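You operate a simulated robot arm through the tools that you are given. There is no shell and no other tool. Be economical: measure what you need, move in short steps, check, and stop when the job is done.

The job below is to be done with a simulated two-armed robot. You get a single attempt, and the scene is never put back.

Task
Pick up the plastic cup marked "6" from the cup step with one hand, pass it to the other hand and put it on the top of the mixing bench. Set down upright: plastic cup.

It is judged by the outcome, as a careful person would: the job done as asked, and still so three seconds after it is handed in. It fails if anything else is knocked over, pushed out of place, dropped, spilled or broken.

Robot
Two 6-joint arms with two-finger grippers on one trunk, on a base that drives. Base frame: it is fixed to the floor where the robot stands at the start and does not move with it; the origin is under the middle of the robot, x ahead of it, y to its left, z up. Readings come in m, degrees, newtons and seconds.
The left shoulder is at the start at [0.06, 0.143, 0.9], the right one opposite. With the tool pointing down near the work surface each hand reaches from about 0.1 to 0.68 m from the robot's upright axis, wherever it stands, measured 20 degrees to its own side. Places, roughly: top of the mixing bench [1.1, -3.7, 0.9]. Payload 2.45 kg a hand.
Tool frame (each hand has its own): the origin (TCP) lies between the finger pads and is the grasp point; the fingertips stand 0.026 m ahead of it; z points along the fingers, y is the line along which they close. Largest opening 0.096 m; the body of the gripper starts 0.069 m behind the TCP.
Orientation is that of the tool frame in the base frame, as a unit quaternion [w, x, y, z]. With the fingers straight down and closing along the base's y, the tool's x points along the base's -x, its y along +y and its z along -z.

Tools
- The arms move only by the tool apply_moves. It takes "left_moves", "right_moves" or both (then of equal length, played together; a hand with none holds still); each is text: rows parted by semicolons, each of 6 numbers parted by spaces: the shift along the tool's x, y, z in mm, then the turn, a rotation vector about the tool's x, y, z in degrees. In form: tx ty tz ax ay az; .... A call has 1 to 10 rows; each row shifts and turns the commanded pose from where the row before left it, along the tool's axes as they then stand. "left_grip" and "right_grip" are, for a hand that has rows, the gripper command, from -1 (fully open) to 1 (shut), values between in proportion, set as the call begins (left out, the last holds). A row lasts 0.2 s, in which the tool goes at most 0.05 m and 8.6 degrees; a call with a longer step from one row to the next is refused whole, and so is a gripper value outside its range. A pose out of reach is approached as far as the arm can. The call stops where the force on the tool passes 40 N (or 10 N more than at its start, if that is more) or the arm is blocked; 0.2 s more then pass. Each finger halts on what it meets, pressing with about 42 N; the grip force reading is that of the motor and also rises with nothing between the fingers. The clock runs only during rows and for 0.2 s after the last one: add rows that do not move to give the fingers time. It gives the time, the measured TCP pose, the force on the tool (base axes), the opening and the grip force at its end, in the units of the frame above (readings bear some noise), with the torque about the TCP (base axes, N m) and any sound that the robot's microphone picked up.
- Cameras (640 x 400 px; columns grow to the right, rows downward): "scene" is now at [0.1401, -0.0113, 1.5085]; the picture's right is [-0.14, -0.99, 0.00], its down [-0.71, 0.10, -0.70] and it looks along [0.69, -0.10, -0.72] (base axes); focal length 253 px, centre (320, 200). "left" rides on the left gripper at [0.081, -0.003, -0.098] in its tool frame; the picture's right is [0.04, 1.00, 0.00], its down [-0.73, 0.03, -0.68] and it looks along [-0.68, 0.03, 0.73] (tool axes); focal length 256 px, centre (320, 200). "right" rides on the right gripper at [0.082, 0.003, -0.098] in its tool frame; the picture's right is [-0.04, 1.00, 0.00], its down [-0.73, -0.03, -0.68] and it looks along [-0.68, -0.03, 0.73] (tool axes); focal length 256 px, centre (320, 200). There is no depth. A picture from a camera that has moved, and an enlarged one, comes with that camera's place and axes in the base frame and with its lens.
- snapshot(camera): a new picture of that camera. No time passes.
- slide_trunk(by): slides the trunk up (or, below 0, down) by that many m; the arms and the scene camera ride with it, the base frame stays. It gives what a move gives, with no picture.
- base_move(legs): drives the robot by 1 to 6 legs, each [ahead, turn to the left] in m and degrees, along the robot's own axes; the way and the turn of a leg run together, so that a leg with both is an arc; at most 1.5 m and 180 degrees a leg. The arms and the cameras ride along, it lands a little off, and it stops where it bumps. It gives what a move gives.
- aim_head(pan, tilt): turns the head with the scene camera to pan (to the left, within 86 degrees either way) and tilt (down, from -29 to 69), counted from straight ahead of the robot. It gives what a move gives.
- enlarge(camera, box): a new picture of the part [left, top, right, bottom] of that camera's present view, enlarged. No time passes.
- hand_in(): hands the job in; it is judged then, once.

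Go step by step. Nothing tells you exact positions but the pictures and the camera data: compare them with the known pose of the tool, close in by small moves and look again before you grip or let go. The budget is 120 turns and 100 pictures, counting those below and the enlarged ones. Unless the task says otherwise, let go and move clear before handing in, and close with one line.

The tools are called after "Call:" by a JSON object that holds its "op" and its "data". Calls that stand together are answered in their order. apply_moves: Moves the arms, as the interface text tells. Its arguments: {"type":"object","properties":{"left_moves":{"type":"string"},"left_grip":{"type":"number"},"right_moves":{"type":"string"},"right_grip":{"type":"number"}},"required":[]} The other tools are called the same way: slide_trunk (by) slides the trunk up or down; base_move (legs) drives the base; aim_head (pan, tilt) turns the head that bears the scene camera; snapshot (camera) takes a picture; enlarge (camera, box) takes an enlarged picture of a part of a camera's view; hand_in () hands the job in.

At the start:

```text
time_s: 0.0
left_tcp_pos: [0.4105, 0.1543, 1.2557]
left_tcp_rot: [0.001, 0.004, 1.0, 0.001]
left_ft_force: [-0.6, -0.5, 0.9]
left_torque: [-0.01, 0.03, 0.0]
left_gripper_width: 0.0958
left_gripper_force: 0.0
right_tcp_pos: [0.4356, -0.2361, 1.2111]
right_tcp_rot: [0.0, 0.004, 1.0, 0.0]
right_ft_force: [-0.5, -1.2, -0.2]
right_torque: [0.02, 0.01, 0.01]
right_gripper_width: 0.0961
right_gripper_force: 0.0
trunk travel left (down, up): [-0.525, 0.065]
robot x, y, heading: [-0.0009, -0.0013, 0.2]
head pan, tilt: [-8.1, 45.8]
```

scene: 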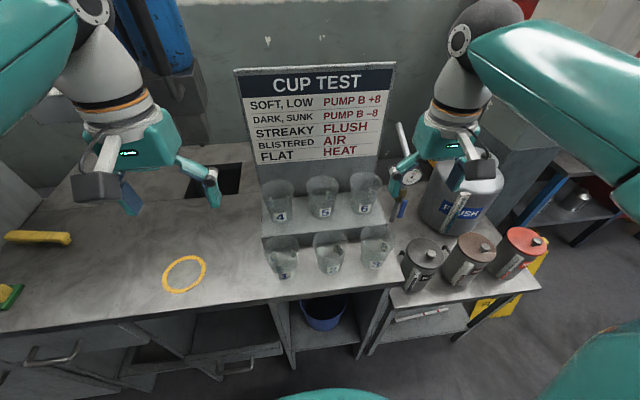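
right: 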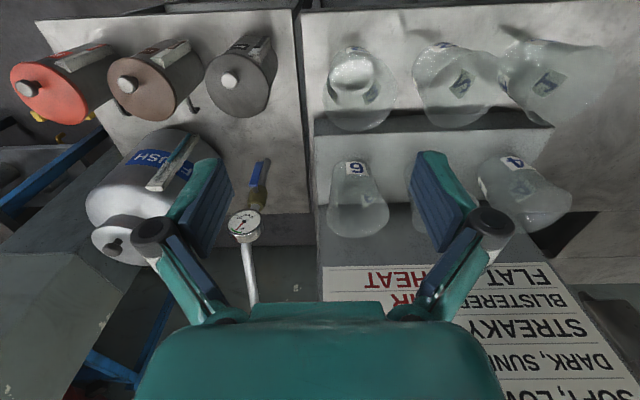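
left: 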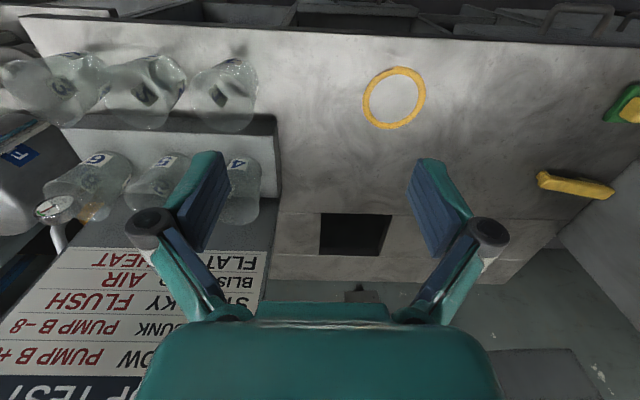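

The cups stand on a two-tier step ahead of me; cup 6 is on the upper tier at the right. I'll enlarge the view to read them properly.

Call:
{"op": "enlarge", "data": {"camera": "scene", "box": [230, 150, 430, 290]}}

Call:
{"op": "enlarge", "data": {"camera": "right", "box": [300, 20, 600, 260]}}

```text
2.86 times, centred on (330, 220) of scene
camera zoom: at [0.1401, -0.0113, 1.5085], right [-0.14, -0.99, 0.0], down [-0.71, 0.1, -0.7], along [0.69, -0.1, -0.72], focal length 722 px, centre (291, 143)
```

zoom: 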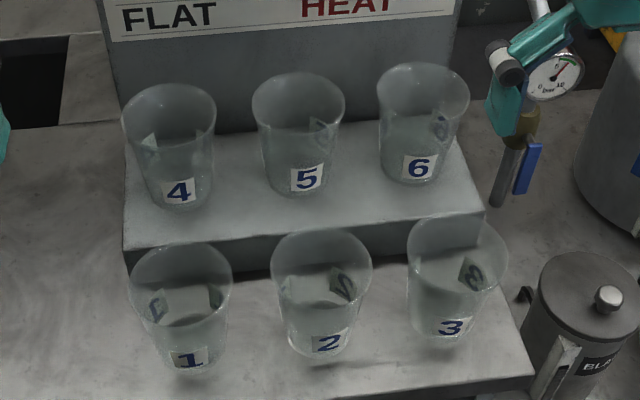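

```text
1.67 times, centred on (450, 140) of right
camera zoom: at [0.3544, -0.2325, 1.3099], right [0.05, 1.0, 0.0], down [0.73, -0.03, 0.68], along [0.68, -0.03, -0.73], focal length 427 px, centre (103, 300)
```

zoom: 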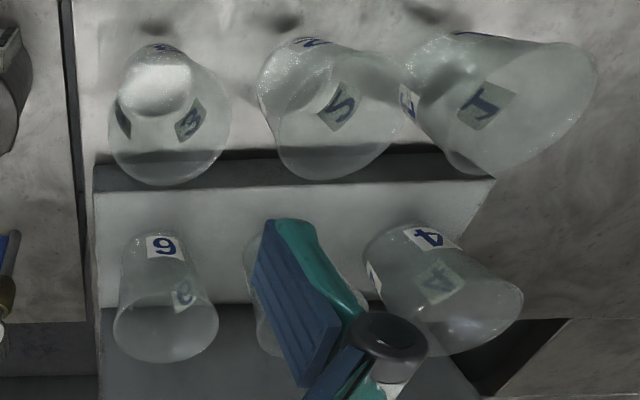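

Triangulating from the two views, cup 6's base is near [0.592, -0.193, 0.972]. The rim is at z≈1.087 and about 0.08 wide, and cup 5 is about 0.11 m to its left. I'll bring the right hand above it and turn it about 40° so the fingers clear cup 5 and the board.

Call:
{"op": "apply_moves", "data": {"right_moves": "-39 10.8 0 0 0 0; -39 10.8 0 0 0 0; -39 10.8 0 0 0 0; -39 10.8 0 0 0 0; 0 0 0 0 0 -8; 0 0 0 0 0 -8; 0 0 0 0 0 -8; 0 0 0 0 0 -8; 0 0 0 0 0 -8; 0 0 0 0 0 0", "right_grip": -1}}

Call:
{"op": "snapshot", "data": {"camera": "right"}}

Call:
{"op": "enlarge", "data": {"camera": "scene", "box": [230, 90, 470, 250]}}

```text
time_s: 2.2
left_tcp_pos: [0.4102, 0.1548, 1.2553]
left_tcp_rot: [-0.001, 0.003, 1.0, 0.0]
left_ft_force: [-0.8, -0.7, 0.1]
left_torque: [-0.02, 0.02, 0.03]
left_gripper_width: 0.0958
left_gripper_force: 0.1
right_tcp_pos: [0.5649, -0.1913, 1.1912]
right_tcp_rot: [0.0, -0.34, 0.94, 0.0]
right_ft_force: [0.7, -0.1, -0.4]
right_torque: [0.01, -0.01, 0.03]
right_gripper_width: 0.096
right_gripper_force: 0.0
right hand out of reach, approached as far as the arm can: row 3, 4
trunk travel left (down, up): [-0.525, 0.065]
robot x, y, heading: [-0.0019, 0.0029, 0.0]
head pan, tilt: [-8.1, 45.8]
```

```text
94 pictures are left
camera right: at [0.5003, -0.2407, 1.2911], right [-0.61, 0.79, 0.0], down [0.58, 0.45, 0.68], along [0.54, 0.41, -0.73], focal length 256 px, centre (320, 200)
```

right: 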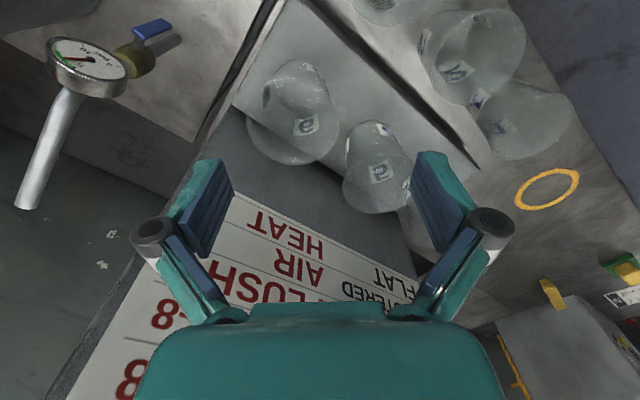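

```text
2.50 times, centred on (350, 170) of scene
camera zoom: at [0.1404, -0.0113, 1.5085], right [-0.14, -0.99, 0.0], down [-0.71, 0.1, -0.7], along [0.69, -0.1, -0.72], focal length 632 px, centre (245, 275)
```

zoom: 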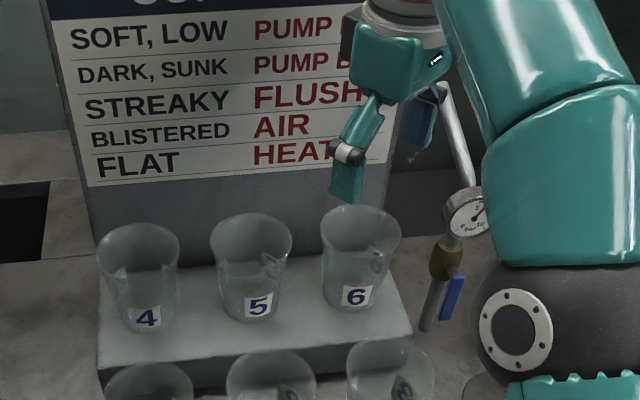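

The arm is at its reach limit at this height, so I'll raise the trunk, then move forward and look again.

Call:
{"op": "slide_trunk", "data": {"by": 0.06}}

Call:
{"op": "apply_moves", "data": {"right_moves": "0 0 30 0 0 0; 0 0 30 0 0 0; 0 0 0 0 0 0"}}

```text
time_s: 3.2
left_tcp_pos: [0.4117, 0.155, 1.3154]
left_tcp_rot: [-0.001, 0.002, 1.0, -0.001]
left_ft_force: [-0.1, 0.3, 0.5]
left_torque: [-0.03, 0.02, 0.01]
left_gripper_width: 0.096
left_gripper_force: 0.0
right_tcp_pos: [0.5649, -0.1906, 1.2511]
right_tcp_rot: [-0.001, -0.339, 0.941, 0.0]
right_ft_force: [0.3, 0.4, -0.3]
right_torque: [-0.01, -0.02, 0.0]
right_gripper_width: 0.0959
right_gripper_force: 0.0
trunk travel left (down, up): [-0.585, 0.005]
robot x, y, heading: [0.001, 0.0021, 0.1]
head pan, tilt: [-8.1, 45.8]
```

```text
time_s: 4.0
left_tcp_pos: [0.4102, 0.1551, 1.3171]
left_tcp_rot: [0.0, 0.003, 1.0, -0.001]
left_ft_force: [0.1, 0.3, 1.0]
left_torque: [0.0, -0.02, 0.01]
left_gripper_width: 0.0964
left_gripper_force: 0.1
right_tcp_pos: [0.5647, -0.1904, 1.1921]
right_tcp_rot: [0.0, -0.339, 0.941, 0.0]
right_ft_force: [-1.3, 0.3, 0.0]
right_torque: [-0.03, 0.05, 0.0]
right_gripper_width: 0.0961
right_gripper_force: 0.1
trunk travel left (down, up): [-0.585, 0.005]
robot x, y, heading: [-0.0024, -0.0027, 0.2]
head pan, tilt: [-8.1, 45.8]
```

Call:
{"op": "apply_moves", "data": {"right_moves": "-12 -13 10 0 0 0; -12 -13 10 0 0 0; 0 0 0 0 0 0"}}

Call:
{"op": "snapshot", "data": {"camera": "right"}}

Call:
{"op": "enlarge", "data": {"camera": "scene", "box": [230, 110, 470, 270]}}

```text
time_s: 4.8
left_tcp_pos: [0.4113, 0.1543, 1.3157]
left_tcp_rot: [0.001, 0.003, 1.0, 0.001]
left_ft_force: [0.2, 1.0, 0.0]
left_torque: [-0.01, 0.0, -0.03]
left_gripper_width: 0.0961
left_gripper_force: 0.0
right_tcp_pos: [0.5988, -0.195, 1.1707]
right_tcp_rot: [0.0, -0.339, 0.941, 0.0]
right_ft_force: [0.1, -0.1, -0.5]
right_torque: [0.0, -0.01, 0.02]
right_gripper_width: 0.0959
right_gripper_force: 0.1
trunk travel left (down, up): [-0.585, 0.005]
robot x, y, heading: [0.0008, -0.0005, 0.1]
head pan, tilt: [-8.1, 45.8]
```

```text
92 pictures are left
camera right: at [0.5354, -0.2449, 1.2704], right [-0.61, 0.8, 0.0], down [0.58, 0.45, 0.68], along [0.54, 0.41, -0.73], focal length 256 px, centre (320, 200)
```

right: 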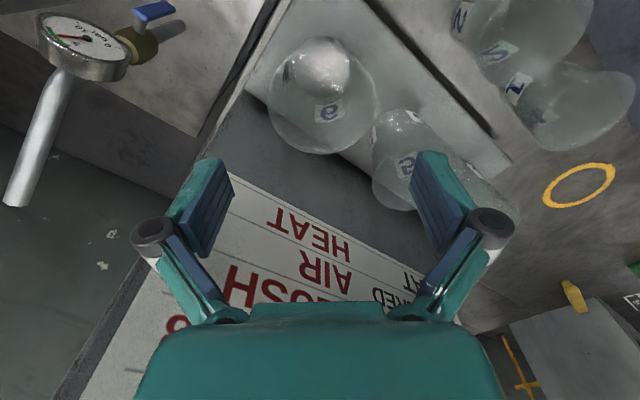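

```text
2.50 times, centred on (350, 190) of scene
camera zoom: at [0.1396, -0.0113, 1.5686], right [-0.14, -0.99, 0.0], down [-0.71, 0.1, -0.7], along [0.69, -0.1, -0.72], focal length 632 px, centre (245, 225)
```

zoom: 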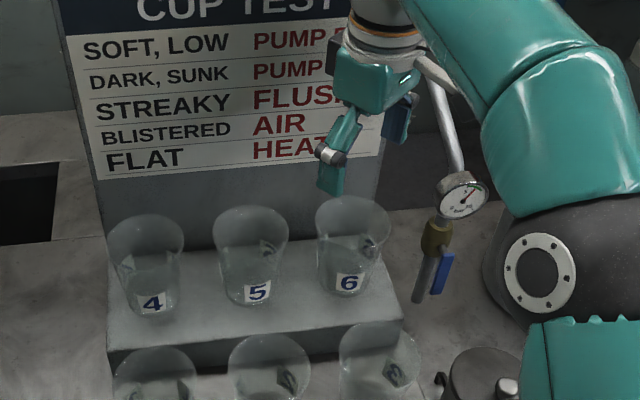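

Cup 6's axis comes out near (0.594, -0.197). I'll lower until the tips are just above the rim and check.

Call:
{"op": "apply_moves", "data": {"right_moves": "4.5 2 22 0 0 0; 0 0 22 0 0 0; 0 0 0 0 0 0"}}

Call:
{"op": "enlarge", "data": {"camera": "right", "box": [120, 0, 520, 260]}}

Call:
{"op": "enlarge", "data": {"camera": "scene", "box": [290, 130, 430, 230]}}

```text
time_s: 5.6
left_tcp_pos: [0.4111, 0.155, 1.3161]
left_tcp_rot: [0.0, 0.002, 1.0, 0.0]
left_ft_force: [-0.1, 0.3, 0.4]
left_torque: [-0.02, -0.01, 0.02]
left_gripper_width: 0.096
left_gripper_force: 0.0
right_tcp_pos: [0.596, -0.1948, 1.127]
right_tcp_rot: [0.0, -0.339, 0.941, -0.001]
right_ft_force: [0.0, 0.6, -0.1]
right_torque: [-0.01, -0.01, 0.01]
right_gripper_width: 0.0961
right_gripper_force: 0.1
trunk travel left (down, up): [-0.585, 0.005]
robot x, y, heading: [-0.0045, -0.001, 0.0]
head pan, tilt: [-8.1, 45.8]
```

```text
1.54 times, centred on (320, 130) of right
camera zoom: at [0.5313, -0.2452, 1.2261], right [-0.61, 0.8, 0.0], down [0.58, 0.45, 0.68], along [0.54, 0.41, -0.73], focal length 394 px, centre (320, 308)
```

zoom: 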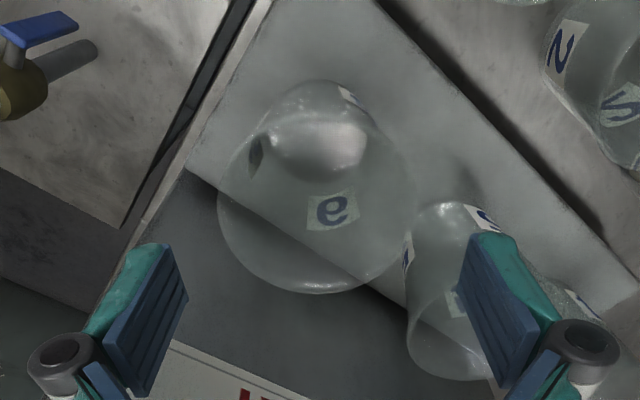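

```text
4.00 times, centred on (360, 180) of scene
camera zoom: at [0.14, -0.0114, 1.5686], right [-0.14, -0.99, 0.0], down [-0.71, 0.1, -0.7], along [0.69, -0.1, -0.72], focal length 1011 px, centre (160, 280)
```

zoom: 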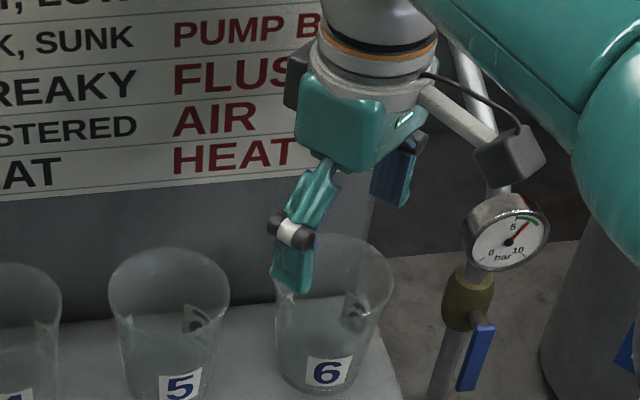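

The fingers are centred on cup 6 along the closing line, with a few mm to correct across it. I'll descend around the cup.

Call:
{"op": "apply_moves", "data": {"right_moves": "6 -1 0 0 0 0; 0 0 17 0 0 0; 0 0 17 0 0 0; 0 0 17 0 0 0; 0 0 17 0 0 0; 0 0 0 0 0 0"}}

Call:
{"op": "snapshot", "data": {"camera": "right"}}

Call:
{"op": "enlarge", "data": {"camera": "scene", "box": [290, 130, 430, 230]}}

```text
time_s: 7.0
left_tcp_pos: [0.4106, 0.154, 1.3151]
left_tcp_rot: [0.0, 0.003, 1.0, 0.001]
left_ft_force: [-0.3, 0.4, -0.3]
left_torque: [0.04, 0.03, -0.01]
left_gripper_width: 0.0959
left_gripper_force: 0.0
right_tcp_pos: [0.5921, -0.1995, 1.0591]
right_tcp_rot: [0.0, -0.339, 0.941, 0.0]
right_ft_force: [0.4, 0.5, 0.1]
right_torque: [0.02, -0.02, 0.0]
right_gripper_width: 0.0956
right_gripper_force: 0.0
trunk travel left (down, up): [-0.585, 0.005]
robot x, y, heading: [0.0011, 0.0001, 0.0]
head pan, tilt: [-8.1, 45.8]
```

```text
88 pictures are left
camera right: at [0.5271, -0.2499, 1.1589], right [-0.61, 0.8, 0.0], down [0.58, 0.45, 0.68], along [0.54, 0.41, -0.73], focal length 256 px, centre (320, 200)
```

right: 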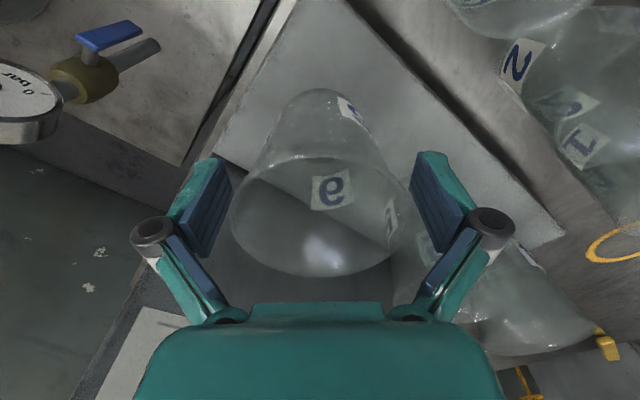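

```text
4.00 times, centred on (360, 180) of scene
camera zoom: at [0.1401, -0.0112, 1.5685], right [-0.14, -0.99, 0.0], down [-0.71, 0.1, -0.7], along [0.69, -0.1, -0.72], focal length 1011 px, centre (160, 280)
```

zoom: 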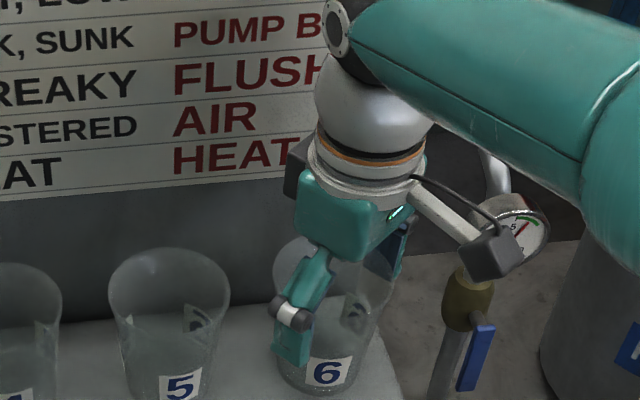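

The fingers straddle the cup. I'll close gently in stages.

Call:
{"op": "apply_moves", "data": {"right_moves": "0 0 0 0 0 0; 0 0 0 0 0 0; 0 0 0 0 0 0; 0 0 0 0 0 0", "right_grip": -0.35}}

Call:
{"op": "snapshot", "data": {"camera": "right"}}

```text
time_s: 8.0
left_tcp_pos: [0.4107, 0.1551, 1.3157]
left_tcp_rot: [0.0, 0.003, 1.0, 0.0]
left_ft_force: [0.1, 0.3, 0.2]
left_torque: [0.01, 0.02, 0.04]
left_gripper_width: 0.0962
left_gripper_force: 0.0
right_tcp_pos: [0.592, -0.2005, 1.0594]
right_tcp_rot: [0.001, -0.339, 0.941, -0.001]
right_ft_force: [-0.2, 0.3, 0.1]
right_torque: [0.0, 0.03, -0.01]
right_gripper_width: 0.0786
right_gripper_force: 14.0
trunk travel left (down, up): [-0.585, 0.005]
robot x, y, heading: [-0.0002, -0.0022, -0.0]
head pan, tilt: [-8.1, 45.8]
```

```text
86 pictures are left
camera right: at [0.5272, -0.25, 1.1591], right [-0.61, 0.8, 0.0], down [0.58, 0.45, 0.68], along [0.54, 0.41, -0.73], focal length 256 px, centre (320, 200)
```

right: 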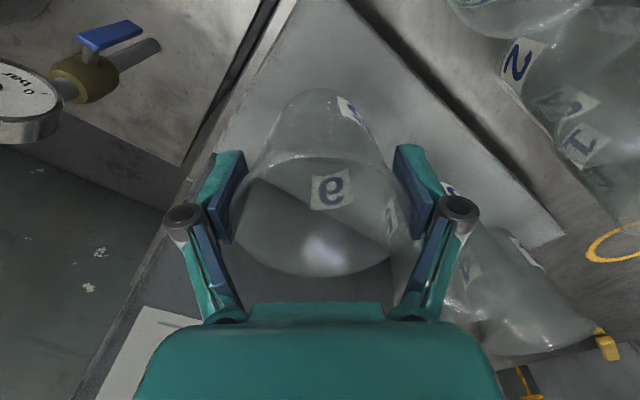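

The fingers hold at 0.0786 m with 14 N. I'll add a touch of grip and lift a little.

Call:
{"op": "apply_moves", "data": {"right_moves": "0 0 0 0 0 0; 0 0 0 0 0 0; 0 0 -8 0 0 0; 0 0 -10 0 0 0; 0 0 -12 0 0 0; 0 0 0 0 0 0", "right_grip": -0.2}}

Call:
{"op": "snapshot", "data": {"camera": "right"}}

Call:
{"op": "enlarge", "data": {"camera": "scene", "box": [290, 130, 430, 230]}}

```text
time_s: 9.4
left_tcp_pos: [0.4113, 0.1551, 1.3153]
left_tcp_rot: [0.0, 0.002, 1.0, 0.0]
left_ft_force: [-1.1, 0.1, 0.4]
left_torque: [0.01, -0.01, 0.02]
left_gripper_width: 0.0961
left_gripper_force: 0.0
right_tcp_pos: [0.59, -0.2012, 1.0903]
right_tcp_rot: [0.0, -0.339, 0.941, 0.0]
right_ft_force: [0.8, 0.1, -0.7]
right_torque: [0.0, 0.0, 0.01]
right_gripper_width: 0.0786
right_gripper_force: 14.1
trunk travel left (down, up): [-0.585, 0.005]
robot x, y, heading: [0.0016, -0.0019, -0.2]
head pan, tilt: [-8.1, 45.8]
```

```text
85 pictures are left
camera right: at [0.5267, -0.2512, 1.1897], right [-0.61, 0.8, 0.0], down [0.58, 0.45, 0.68], along [0.54, 0.41, -0.73], focal length 256 px, centre (320, 200)
```

right: 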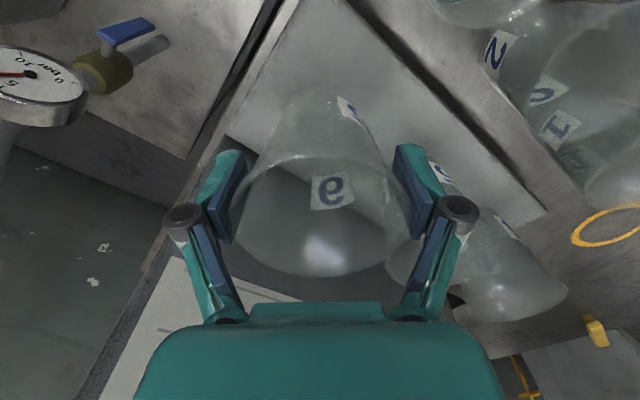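

```text
4.00 times, centred on (360, 180) of scene
camera zoom: at [0.1406, -0.0114, 1.5685], right [-0.14, -0.99, 0.0], down [-0.71, 0.1, -0.7], along [0.69, -0.1, -0.72], focal length 1011 px, centre (160, 280)
```

zoom: 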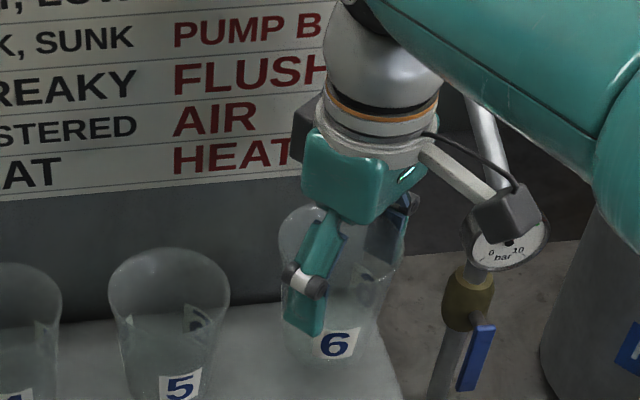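

The cup is lifted cleanly. I'll raise it further and bring it back clear of the step.

Call:
{"op": "apply_moves", "data": {"right_moves": "0 0 -30 0 0 0; 0 0 -30 0 0 0; 0 0 -30 0 0 0; 0 0 -30 0 0 0; 24 25 0 0 0 0; 24 25 0 0 0 0; 24 25 0 0 0 0; 24 25 0 0 0 0; 24 25 0 0 0 0; 0 0 0 0 0 0"}}

Call:
{"op": "snapshot", "data": {"camera": "scene"}}

```text
time_s: 11.6
left_tcp_pos: [0.4118, 0.1546, 1.3163]
left_tcp_rot: [0.0, 0.002, 1.0, 0.0]
left_ft_force: [0.2, -0.1, -0.3]
left_torque: [-0.03, 0.02, -0.01]
left_gripper_width: 0.0958
left_gripper_force: 0.1
right_tcp_pos: [0.4192, -0.182, 1.2095]
right_tcp_rot: [0.0, -0.339, 0.941, 0.0]
right_ft_force: [0.4, -0.1, 0.3]
right_torque: [0.01, 0.04, -0.03]
right_gripper_width: 0.0784
right_gripper_force: 14.2
trunk travel left (down, up): [-0.585, 0.005]
robot x, y, heading: [0.0003, -0.0004, -0.0]
head pan, tilt: [-8.1, 45.8]
```

```text
83 pictures are left
camera scene: at [0.1411, -0.0111, 1.5684], right [-0.14, -0.99, 0.0], down [-0.71, 0.1, -0.7], along [0.69, -0.1, -0.72], focal length 253 px, centre (320, 200)
```

scene: 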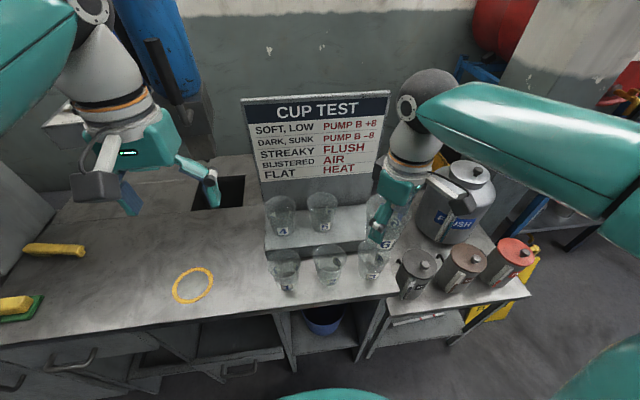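

The cup is well clear of the others. Before driving I'll look to the right towards the mixing bench, and left as well.

Call:
{"op": "aim_head", "data": {"pan": -80, "tilt": 25}}

Call:
{"op": "snapshot", "data": {"camera": "scene"}}

Call:
{"op": "aim_head", "data": {"pan": -50, "tilt": 20}}

Call:
{"op": "snapshot", "data": {"camera": "scene"}}

```text
time_s: 13.0
left_tcp_pos: [0.4102, 0.1547, 1.3161]
left_tcp_rot: [0.001, 0.003, 1.0, 0.0]
left_ft_force: [0.1, 0.0, -0.2]
left_torque: [0.0, 0.01, -0.03]
left_gripper_width: 0.0961
left_gripper_force: 0.0
right_tcp_pos: [0.4197, -0.1815, 1.2089]
right_tcp_rot: [0.0, -0.338, 0.941, 0.0]
right_ft_force: [1.1, 0.1, -0.6]
right_torque: [0.0, 0.02, -0.02]
right_gripper_width: 0.0785
right_gripper_force: 14.5
trunk travel left (down, up): [-0.585, 0.005]
robot x, y, heading: [-0.0015, 0.0006, 0.2]
head pan, tilt: [-80.0, 25.0]
```

```text
82 pictures are left
camera scene: at [0.0764, -0.0907, 1.6003], right [-0.98, -0.17, 0.0], down [-0.07, 0.42, -0.91], along [0.16, -0.89, -0.42], focal length 253 px, centre (320, 200)
```

scene: 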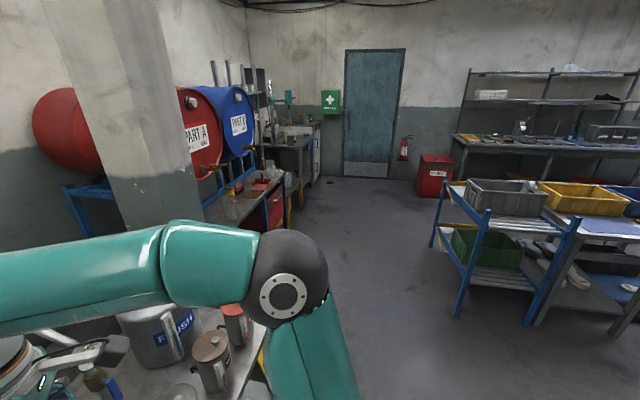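

```text
time_s: 14.0
left_tcp_pos: [0.4105, 0.1535, 1.3159]
left_tcp_rot: [-0.001, 0.002, 1.0, 0.0]
left_ft_force: [0.0, -0.3, 0.1]
left_torque: [0.0, 0.0, -0.01]
left_gripper_width: 0.0961
left_gripper_force: 0.1
right_tcp_pos: [0.4195, -0.1822, 1.2096]
right_tcp_rot: [-0.002, -0.339, 0.941, 0.0]
right_ft_force: [-0.3, 0.4, 0.1]
right_torque: [0.0, -0.04, -0.03]
right_gripper_width: 0.0783
right_gripper_force: 13.9
trunk travel left (down, up): [-0.585, 0.005]
robot x, y, heading: [0.0008, 0.0009, -0.0]
head pan, tilt: [-50.0, 20.0]
```

```text
81 pictures are left
camera scene: at [0.1201, -0.0713, 1.6083], right [-0.77, -0.64, 0.0], down [-0.22, 0.26, -0.94], along [0.6, -0.72, -0.34], focal length 253 px, centre (320, 200)
```

scene: 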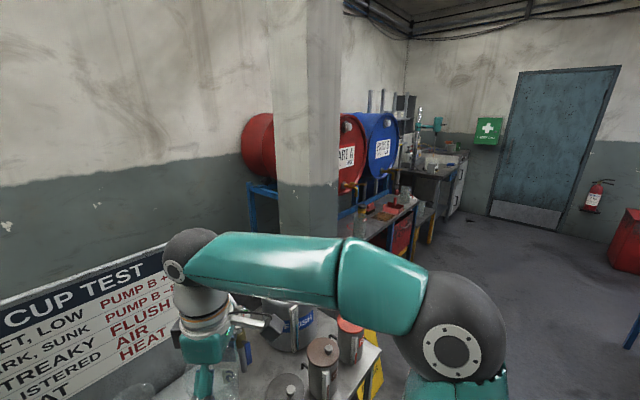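

Call:
{"op": "enlarge", "data": {"camera": "scene", "box": [330, 70, 530, 230]}}

```text
2.50 times, centred on (430, 150) of scene
camera zoom: at [0.1201, -0.0713, 1.6083], right [-0.77, -0.64, 0.0], down [-0.22, 0.26, -0.94], along [0.6, -0.72, -0.34], focal length 632 px, centre (45, 325)
```

zoom: 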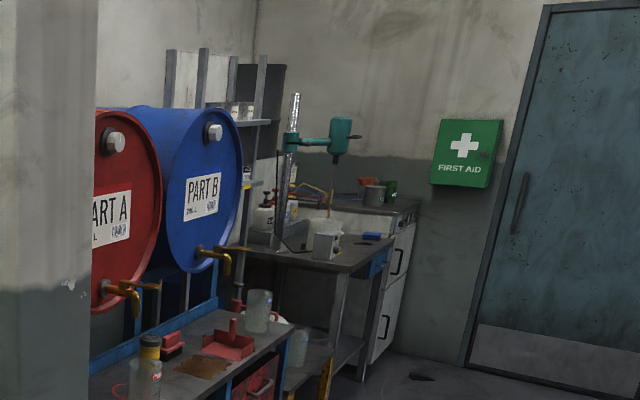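

The mixing bench is the one with the teal stirrer, along the same wall. I'll back away a little so the handover happens in free space.

Call:
{"op": "base_move", "data": {"legs": [[-0.3, 0]]}}

Call:
{"op": "aim_head", "data": {"pan": -5, "tilt": 45}}

Call:
{"op": "snapshot", "data": {"camera": "scene"}}

```text
time_s: 16.1
left_tcp_pos: [0.1075, 0.1545, 1.3166]
left_tcp_rot: [0.0, 0.001, 1.0, 0.0]
left_ft_force: [-0.3, -0.2, 1.0]
left_torque: [-0.04, -0.01, 0.0]
left_gripper_width: 0.0959
left_gripper_force: 0.0
right_tcp_pos: [0.1177, -0.181, 1.2093]
right_tcp_rot: [0.001, -0.341, 0.94, 0.0]
right_ft_force: [-0.3, 0.4, -0.3]
right_torque: [-0.01, -0.05, -0.01]
right_gripper_width: 0.0787
right_gripper_force: 13.7
trunk travel left (down, up): [-0.585, 0.005]
robot x, y, heading: [-0.3, -0.0021, 0.0]
head pan, tilt: [-50.0, 20.0]
```

```text
time_s: 17.2
left_tcp_pos: [0.1079, 0.1566, 1.3163]
left_tcp_rot: [-0.001, 0.001, 1.0, 0.0]
left_ft_force: [0.6, 0.1, 0.3]
left_torque: [-0.04, 0.01, 0.02]
left_gripper_width: 0.096
left_gripper_force: 0.2
right_tcp_pos: [0.1164, -0.1819, 1.21]
right_tcp_rot: [0.0, -0.341, 0.94, 0.001]
right_ft_force: [-0.5, -0.4, 1.0]
right_torque: [0.0, 0.0, 0.0]
right_gripper_width: 0.0785
right_gripper_force: 13.9
trunk travel left (down, up): [-0.585, 0.005]
robot x, y, heading: [-0.302, -0.0024, 0.3]
head pan, tilt: [-5.0, 45.0]
```

```text
79 pictures are left
camera scene: at [-0.1611, -0.0067, 1.5697], right [-0.08, -1.0, 0.0], down [-0.7, 0.06, -0.71], along [0.7, -0.06, -0.71], focal length 253 px, centre (320, 200)
```

scene: 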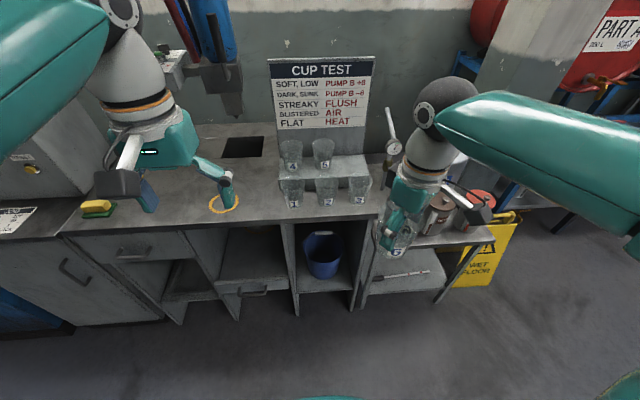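

I'll now turn the right hand so its fingers close along x, and yaw the left hand ready to point sideways with its camera on top.

Call:
{"op": "apply_moves", "data": {"right_moves": "0 0 0 0 0 -5; 0 0 0 0 0 -5; 0 0 0 0 0 -5; 0 0 0 0 0 -5; 0 0 0 0 0 -5; 0 0 0 0 0 -5; 0 0 0 0 0 -5; 0 0 0 0 0 -5; 0 0 0 0 0 -5; 0 0 0 0 0 -5", "left_moves": "0 0 0 0 0 -8.5; 0 0 0 0 0 -8.5; 0 0 0 0 0 -8.5; 0 0 0 0 0 -8.5; 0 0 0 0 0 -8.5; 0 0 0 0 0 -8.5; 0 0 0 0 0 -8.5; 0 0 0 0 0 -8.5; 0 0 0 0 0 -8.5; 0 0 0 0 0 -8.5"}}

Call:
{"op": "snapshot", "data": {"camera": "scene"}}

```text
time_s: 19.4
left_tcp_pos: [0.1075, 0.1553, 1.3158]
left_tcp_rot: [0.0, -0.676, 0.737, 0.0]
left_ft_force: [-0.4, -0.6, -0.3]
left_torque: [0.0, -0.03, 0.02]
left_gripper_width: 0.096
left_gripper_force: 0.0
right_tcp_pos: [0.1163, -0.1815, 1.209]
right_tcp_rot: [0.001, -0.707, 0.708, 0.0]
right_ft_force: [0.9, 0.3, -0.3]
right_torque: [-0.02, 0.02, 0.0]
right_gripper_width: 0.0786
right_gripper_force: 13.2
trunk travel left (down, up): [-0.585, 0.005]
robot x, y, heading: [-0.3008, -0.0012, 0.3]
head pan, tilt: [-5.0, 45.0]
```

```text
78 pictures are left
camera scene: at [-0.161, -0.0067, 1.5697], right [-0.08, -1.0, 0.0], down [-0.7, 0.06, -0.71], along [0.7, -0.06, -0.71], focal length 253 px, centre (320, 200)
```

scene: 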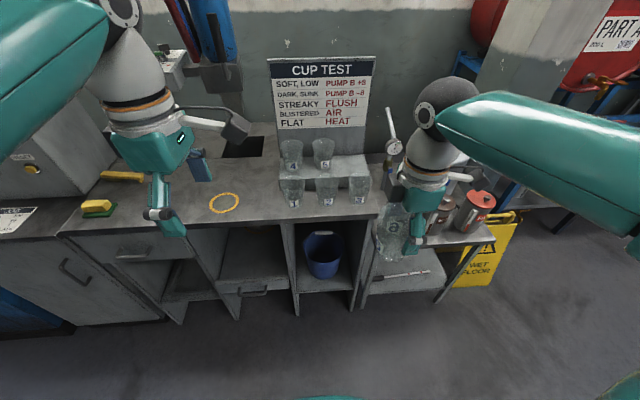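

Call:
{"op": "apply_moves", "data": {"left_moves": "0 0 30 0 0 -5; 0 0 30 0 0 0; 0 0 0 0 8.5 0; 0 0 0 0 8.5 0; 0 0 0 0 8.5 0; 0 0 0 0 8.5 0; 0 0 0 0 8.5 0; 0 0 0 0 8.5 0; 0 0 0 0 8.5 0; 0 0 0 0 8.5 0"}}

Call:
{"op": "snapshot", "data": {"camera": "scene"}}

Call:
{"op": "snapshot", "data": {"camera": "left"}}

```text
time_s: 21.6
left_tcp_pos: [0.1082, 0.1563, 1.2569]
left_tcp_rot: [-0.398, -0.584, 0.587, -0.396]
left_ft_force: [0.5, 0.7, 0.8]
left_torque: [-0.02, -0.01, 0.0]
left_gripper_width: 0.0961
left_gripper_force: 0.1
right_tcp_pos: [0.1179, -0.1803, 1.2088]
right_tcp_rot: [0.0, -0.707, 0.707, 0.0]
right_ft_force: [-0.7, 0.3, 0.6]
right_torque: [-0.01, -0.01, -0.01]
right_gripper_width: 0.0787
right_gripper_force: 14.0
trunk travel left (down, up): [-0.585, 0.005]
robot x, y, heading: [-0.2996, -0.0033, 0.3]
head pan, tilt: [-5.0, 45.0]
```

```text
77 pictures are left
camera scene: at [-0.1606, -0.0062, 1.5696], right [-0.08, -1.0, 0.0], down [-0.71, 0.06, -0.71], along [0.7, -0.06, -0.71], focal length 253 px, centre (320, 200)
```

scene: 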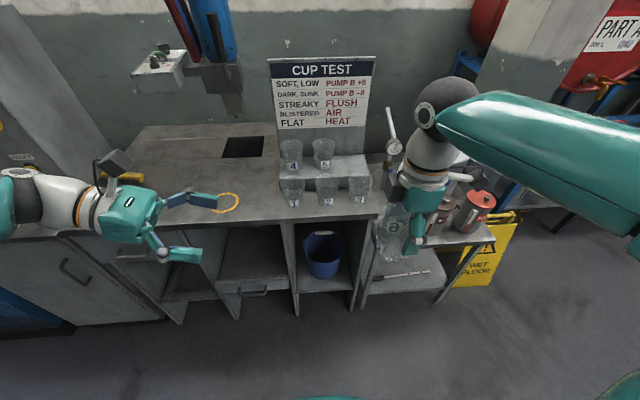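

```text
76 pictures are left
camera left: at [0.1114, 0.2166, 1.3682], right [-1.0, -0.01, 0.04], down [-0.03, 0.9, -0.43], along [-0.03, -0.43, -0.9], focal length 256 px, centre (320, 200)
```

left: 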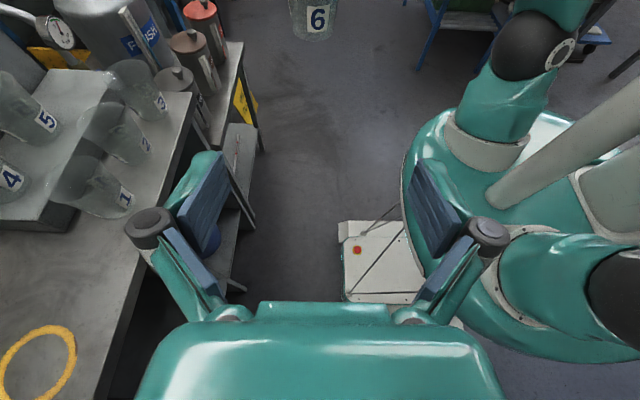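

The left hand now points right with its camera on top. I'll bring the right hand (with cup) inward and lower the left to the cup's lower half.

Call:
{"op": "apply_moves", "data": {"right_moves": "-30 0 0 0 0 0; -30 0 0 0 0 0; -30 0 0 0 0 0; -30 0 0 0 0 0; 0 0 0 0 0 0", "left_moves": "-23 0 9.2 0 0 0; -23 0 9.2 0 0 0; -23 0 9.2 0 0 0; -23 0 9.2 0 0 0; 0 0 0 0 0 0"}}

Call:
{"op": "snapshot", "data": {"camera": "left"}}

Call:
{"op": "enlarge", "data": {"camera": "scene", "box": [150, 70, 470, 270]}}

```text
time_s: 22.8
left_tcp_pos: [0.1081, 0.1533, 1.1569]
left_tcp_rot: [-0.396, -0.586, 0.587, -0.395]
left_ft_force: [-0.1, 0.7, 0.0]
left_torque: [0.0, 0.04, 0.01]
left_gripper_width: 0.0957
left_gripper_force: 0.0
right_tcp_pos: [0.1162, -0.0604, 1.2104]
right_tcp_rot: [0.0, -0.706, 0.708, 0.001]
right_ft_force: [-0.3, 0.0, -0.3]
right_torque: [0.04, 0.02, -0.01]
right_gripper_width: 0.0784
right_gripper_force: 14.1
trunk travel left (down, up): [-0.585, 0.005]
robot x, y, heading: [-0.3011, -0.0025, 0.2]
head pan, tilt: [-5.0, 45.0]
```

```text
75 pictures are left
camera left: at [0.1105, 0.2142, 1.2691], right [-1.0, -0.01, 0.04], down [-0.03, 0.9, -0.43], along [-0.03, -0.43, -0.9], focal length 256 px, centre (320, 200)
```

left: 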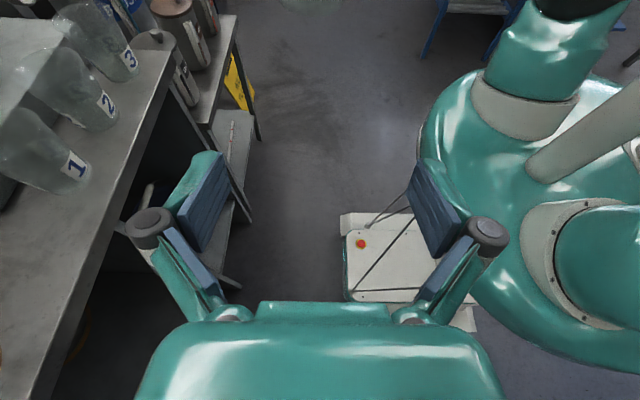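

```text
2.00 times, centred on (310, 170) of scene
camera zoom: at [-0.1617, -0.0073, 1.5698], right [-0.08, -1.0, 0.0], down [-0.7, 0.06, -0.71], along [0.7, -0.06, -0.71], focal length 505 px, centre (340, 260)
```

zoom: 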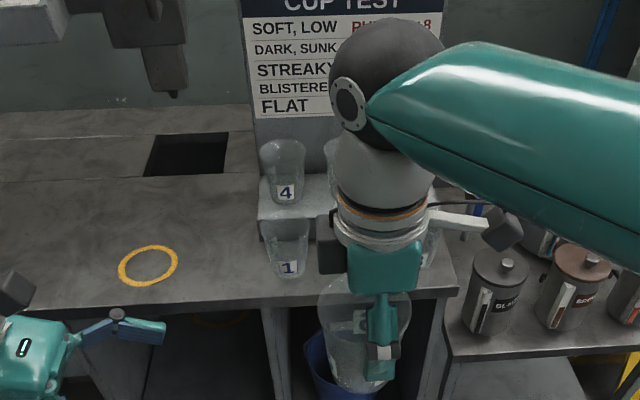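

Call:
{"op": "enlarge", "data": {"camera": "scene", "box": [290, 190, 380, 280]}}

Call:
{"op": "snapshot", "data": {"camera": "right"}}

```text
4.44 times, centred on (335, 235) of scene
camera zoom: at [-0.1617, -0.0073, 1.5698], right [-0.08, -1.0, 0.0], down [-0.7, 0.06, -0.71], along [0.7, -0.06, -0.71], focal length 1123 px, centre (253, 44)
```

zoom: 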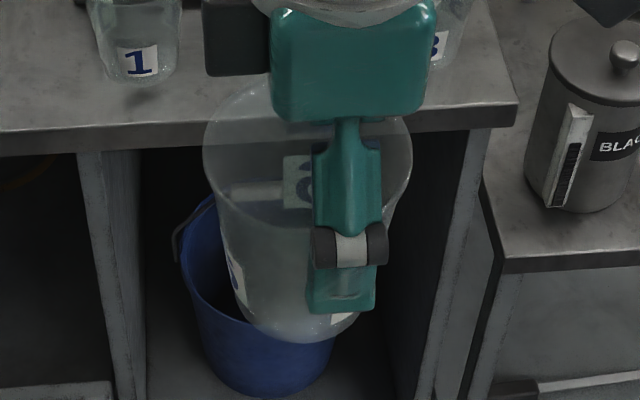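

```text
72 pictures are left
camera right: at [0.1129, -0.142, 1.31], right [-1.0, 0.04, 0.0], down [0.03, 0.73, 0.68], along [0.03, 0.68, -0.73], focal length 256 px, centre (320, 200)
```

right: 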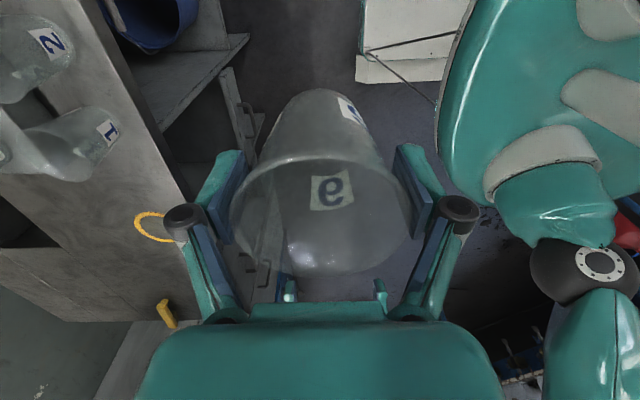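

The cup hangs practically upright, axis near (0.116, -0.052), base z≈1.122. I'll pitch the left hand a bit closer to horizontal, so its camera clears the right gripper, and advance most of the way.

Call:
{"op": "apply_moves", "data": {"left_moves": "0 0 0 0 4.5 0; 0 0 0 0 4.5 0; 6 -1.6 27.9 0 0 0; 6 -1.6 27.9 0 0 0; 6 -1.6 27.9 0 0 0; 6 -1.6 27.9 0 0 0; 0 0 0 0 0 0"}}

Call:
{"op": "snapshot", "data": {"camera": "left"}}

Call:
{"op": "snapshot", "data": {"camera": "right"}}

Call:
{"op": "enlarge", "data": {"camera": "scene", "box": [220, 150, 420, 290]}}

```text
time_s: 24.4
left_tcp_pos: [0.1133, 0.0402, 1.1569]
left_tcp_rot: [-0.441, -0.553, 0.554, -0.439]
left_ft_force: [0.2, -0.9, -0.4]
left_torque: [-0.01, -0.02, -0.01]
left_gripper_width: 0.0958
left_gripper_force: 0.0
right_tcp_pos: [0.1166, -0.0596, 1.2108]
right_tcp_rot: [0.0, -0.707, 0.708, 0.0]
right_ft_force: [-0.5, 0.1, 1.1]
right_torque: [-0.04, 0.01, 0.04]
right_gripper_width: 0.0785
right_gripper_force: 14.0
trunk travel left (down, up): [-0.585, 0.005]
robot x, y, heading: [-0.3031, -0.0013, 0.1]
head pan, tilt: [-5.0, 45.0]
```

```text
71 pictures are left
camera left: at [0.1163, 0.1174, 1.2579], right [-1.0, -0.01, 0.04], down [-0.03, 0.83, -0.56], along [-0.03, -0.56, -0.83], focal length 256 px, centre (320, 200)
```

left: 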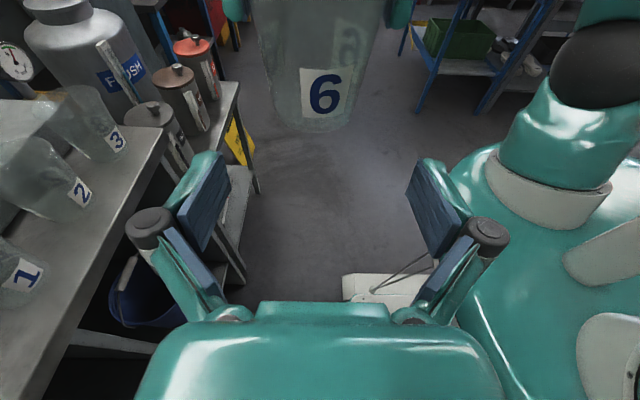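

```text
70 pictures are left
camera right: at [0.1135, -0.1414, 1.3099], right [-1.0, 0.04, 0.0], down [0.03, 0.73, 0.68], along [0.03, 0.68, -0.73], focal length 256 px, centre (320, 200)
```

right: 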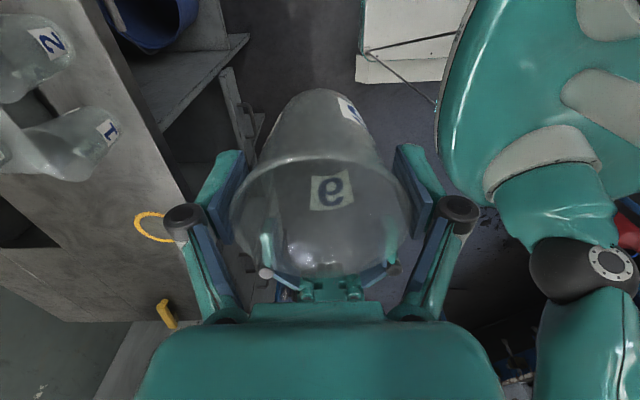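

```text
2.86 times, centred on (320, 220) of scene
camera zoom: at [-0.1611, -0.0063, 1.5697], right [-0.08, -1.0, 0.0], down [-0.7, 0.06, -0.71], along [0.7, -0.06, -0.71], focal length 722 px, centre (320, 143)
```

zoom: 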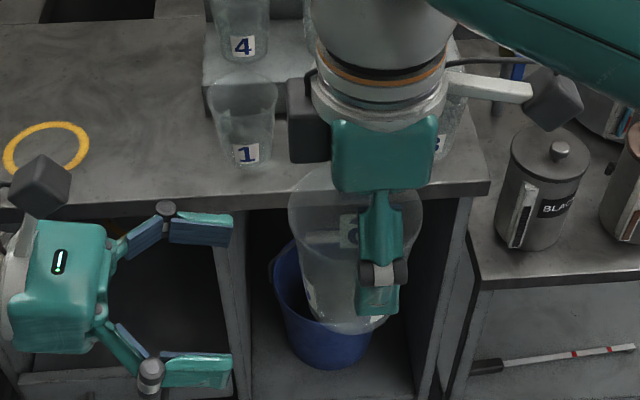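

All clear so far. I'll advance the rest of the way so the left fingers straddle the cup below the right fingertips.

Call:
{"op": "apply_moves", "data": {"left_moves": "6 -0.75 21.7 0 0 0; 6 -0.75 21.7 0 0 0; 6 -0.75 21.7 0 0 0; 6 -0.75 21.7 0 0 0; 0 0 0 0 0 0"}}

Call:
{"op": "snapshot", "data": {"camera": "left"}}

Call:
{"op": "enlarge", "data": {"camera": "scene", "box": [250, 170, 410, 290]}}

```text
time_s: 25.6
left_tcp_pos: [0.1143, -0.0472, 1.1596]
left_tcp_rot: [-0.441, -0.553, 0.554, -0.439]
left_ft_force: [-0.6, 0.3, 0.0]
left_torque: [-0.01, 0.04, -0.02]
left_gripper_width: 0.096
left_gripper_force: 0.1
right_tcp_pos: [0.1174, -0.0599, 1.2109]
right_tcp_rot: [0.0, -0.707, 0.707, 0.0]
right_ft_force: [-0.3, 0.9, -0.2]
right_torque: [-0.03, 0.01, 0.02]
right_gripper_width: 0.0785
right_gripper_force: 14.2
trunk travel left (down, up): [-0.585, 0.005]
robot x, y, heading: [-0.3014, -0.0031, 0.1]
head pan, tilt: [-5.0, 45.0]
```

```text
68 pictures are left
camera left: at [0.1181, 0.0293, 1.2603], right [-1.0, -0.01, 0.04], down [-0.03, 0.83, -0.56], along [-0.03, -0.56, -0.83], focal length 256 px, centre (320, 200)
```

left: 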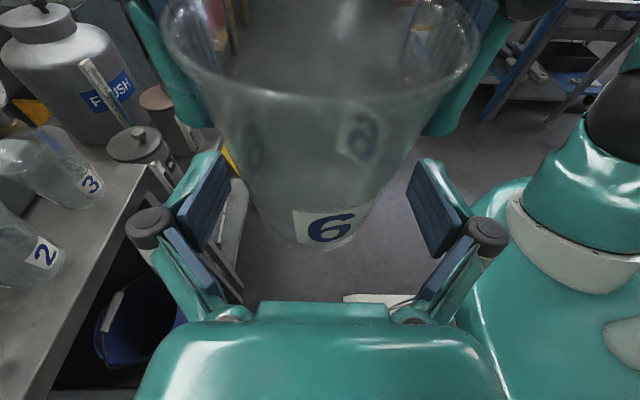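

```text
3.33 times, centred on (330, 230) of scene
camera zoom: at [-0.1611, -0.0062, 1.5697], right [-0.08, -1.0, 0.0], down [-0.7, 0.06, -0.71], along [0.7, -0.06, -0.71], focal length 842 px, centre (287, 100)
```

zoom: 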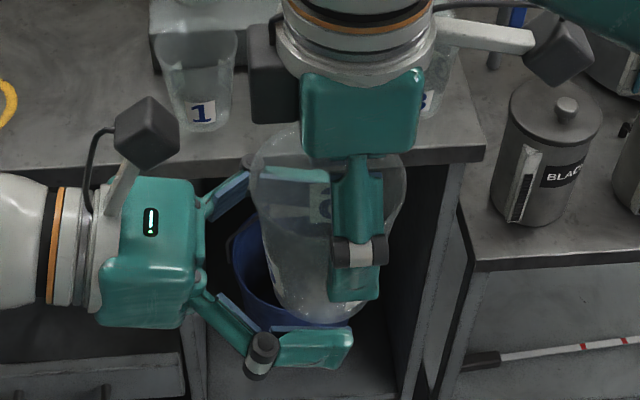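

By my measure the cup's base is near z 1.137, so the left fingers sit a bit low. I'll raise them 7 mm, staying just under the right fingertips, then close.

Call:
{"op": "apply_moves", "data": {"left_moves": "7.5 -2 2 0 0 0; 0 0 0 0 0 0"}}

Call:
{"op": "apply_moves", "data": {"left_moves": "0 0 0 0 0 0; 0 0 0 0 0 0; 0 0 0 0 0 0; 0 0 0 0 0 0", "left_grip": -0.3}}

Call:
{"op": "snapshot", "data": {"camera": "left"}}

Call:
{"op": "enlarge", "data": {"camera": "scene", "box": [250, 170, 410, 290]}}

```text
time_s: 26.2
left_tcp_pos: [0.1173, -0.0529, 1.1655]
left_tcp_rot: [-0.441, -0.553, 0.554, -0.44]
left_ft_force: [-0.3, 0.3, 0.2]
left_torque: [-0.02, 0.0, 0.0]
left_gripper_width: 0.0959
left_gripper_force: 0.1
right_tcp_pos: [0.1172, -0.0601, 1.2101]
right_tcp_rot: [0.0, -0.706, 0.708, 0.0]
right_ft_force: [0.0, 1.1, 0.3]
right_torque: [0.02, 0.02, -0.01]
right_gripper_width: 0.0785
right_gripper_force: 14.0
trunk travel left (down, up): [-0.585, 0.005]
robot x, y, heading: [-0.3022, 0.0018, 0.1]
head pan, tilt: [-5.0, 45.0]
```

```text
time_s: 27.2
left_tcp_pos: [0.1183, -0.051, 1.1663]
left_tcp_rot: [-0.44, -0.553, 0.554, -0.44]
left_ft_force: [-2.3, 2.6, 1.2]
left_torque: [-0.15, -0.1, 0.02]
left_gripper_width: 0.0668
left_gripper_force: 13.9
right_tcp_pos: [0.1167, -0.0585, 1.2112]
right_tcp_rot: [0.0, -0.707, 0.707, 0.0]
right_ft_force: [1.6, -3.2, -0.8]
right_torque: [-0.02, 0.0, -0.01]
right_gripper_width: 0.0784
right_gripper_force: 14.0
trunk travel left (down, up): [-0.585, 0.005]
robot x, y, heading: [-0.3057, -0.0017, -0.0]
head pan, tilt: [-5.0, 45.0]
```

```text
66 pictures are left
camera left: at [0.1207, 0.0253, 1.2672], right [-1.0, -0.01, 0.04], down [-0.03, 0.83, -0.56], along [-0.03, -0.56, -0.83], focal length 256 px, centre (320, 200)
```

left: 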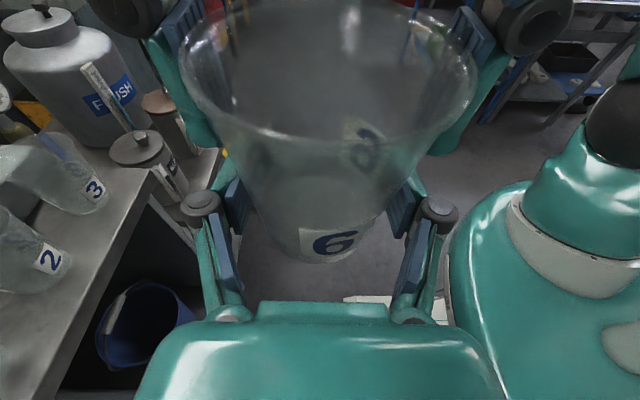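

```text
3.33 times, centred on (330, 230) of scene
camera zoom: at [-0.1609, -0.0066, 1.5697], right [-0.08, -1.0, 0.0], down [-0.71, 0.06, -0.71], along [0.7, -0.06, -0.71], focal length 842 px, centre (287, 100)
```

zoom: 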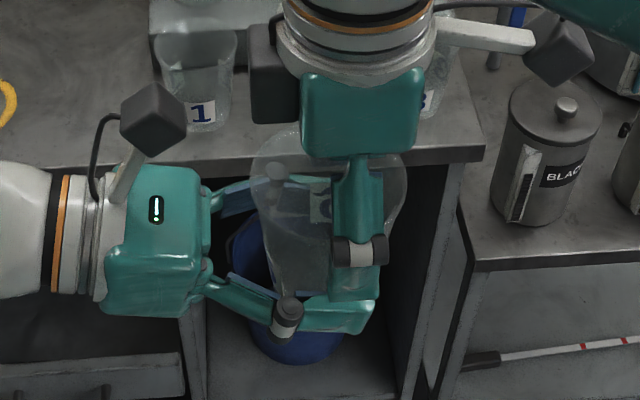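

The left grip is on at 0.0668 m with 14 N. I'll firm the command slightly, then open the right hand.

Call:
{"op": "apply_moves", "data": {"left_moves": "0 0 0 0 0 0; 0 0 0 0 0 0", "left_grip": -0.1}}

Call:
{"op": "apply_moves", "data": {"right_moves": "0 0 0 0 0 0; 0 0 0 0 0 0; 0 0 0 0 0 0", "right_grip": -1}}

Call:
{"op": "snapshot", "data": {"camera": "right"}}

Call:
{"op": "snapshot", "data": {"camera": "left"}}

```text
time_s: 27.8
left_tcp_pos: [0.1172, -0.0514, 1.1656]
left_tcp_rot: [-0.442, -0.552, 0.554, -0.439]
left_ft_force: [-2.4, 3.1, 2.0]
left_torque: [-0.11, -0.12, 0.0]
left_gripper_width: 0.067
left_gripper_force: 14.5
right_tcp_pos: [0.1159, -0.06, 1.2111]
right_tcp_rot: [0.001, -0.706, 0.708, 0.0]
right_ft_force: [1.8, -2.9, -2.3]
right_torque: [-0.04, -0.02, -0.06]
right_gripper_width: 0.0785
right_gripper_force: 13.9
trunk travel left (down, up): [-0.585, 0.005]
robot x, y, heading: [-0.3061, 0.0005, 0.1]
head pan, tilt: [-5.0, 45.0]
```

```text
time_s: 28.6
left_tcp_pos: [0.1172, -0.0514, 1.166]
left_tcp_rot: [-0.441, -0.553, 0.554, -0.439]
left_ft_force: [0.0, 0.1, 0.2]
left_torque: [0.0, 0.03, -0.01]
left_gripper_width: 0.0668
left_gripper_force: 13.7
right_tcp_pos: [0.1157, -0.06, 1.2114]
right_tcp_rot: [0.0, -0.706, 0.708, 0.0]
right_ft_force: [-0.1, -0.3, 0.6]
right_torque: [0.02, 0.03, 0.01]
right_gripper_width: 0.0957
right_gripper_force: 0.1
trunk travel left (down, up): [-0.585, 0.005]
robot x, y, heading: [-0.3022, -0.0062, 0.1]
head pan, tilt: [-5.0, 45.0]
```

```text
64 pictures are left
camera right: at [0.1136, -0.1417, 1.3098], right [-1.0, 0.04, 0.0], down [0.03, 0.73, 0.68], along [0.03, 0.68, -0.73], focal length 256 px, centre (320, 200)
```

right: 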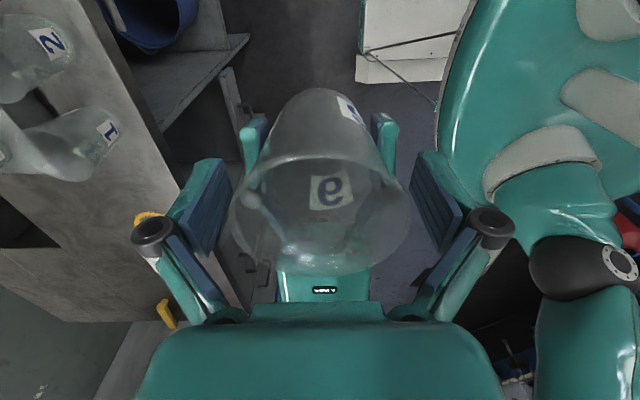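

```text
63 pictures are left
camera left: at [0.1208, 0.0253, 1.2671], right [-1.0, -0.01, 0.04], down [-0.03, 0.83, -0.56], along [-0.03, -0.56, -0.83], focal length 256 px, centre (320, 200)
```

left: 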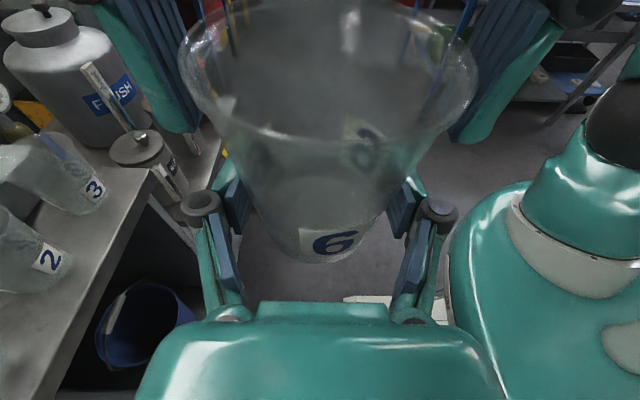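

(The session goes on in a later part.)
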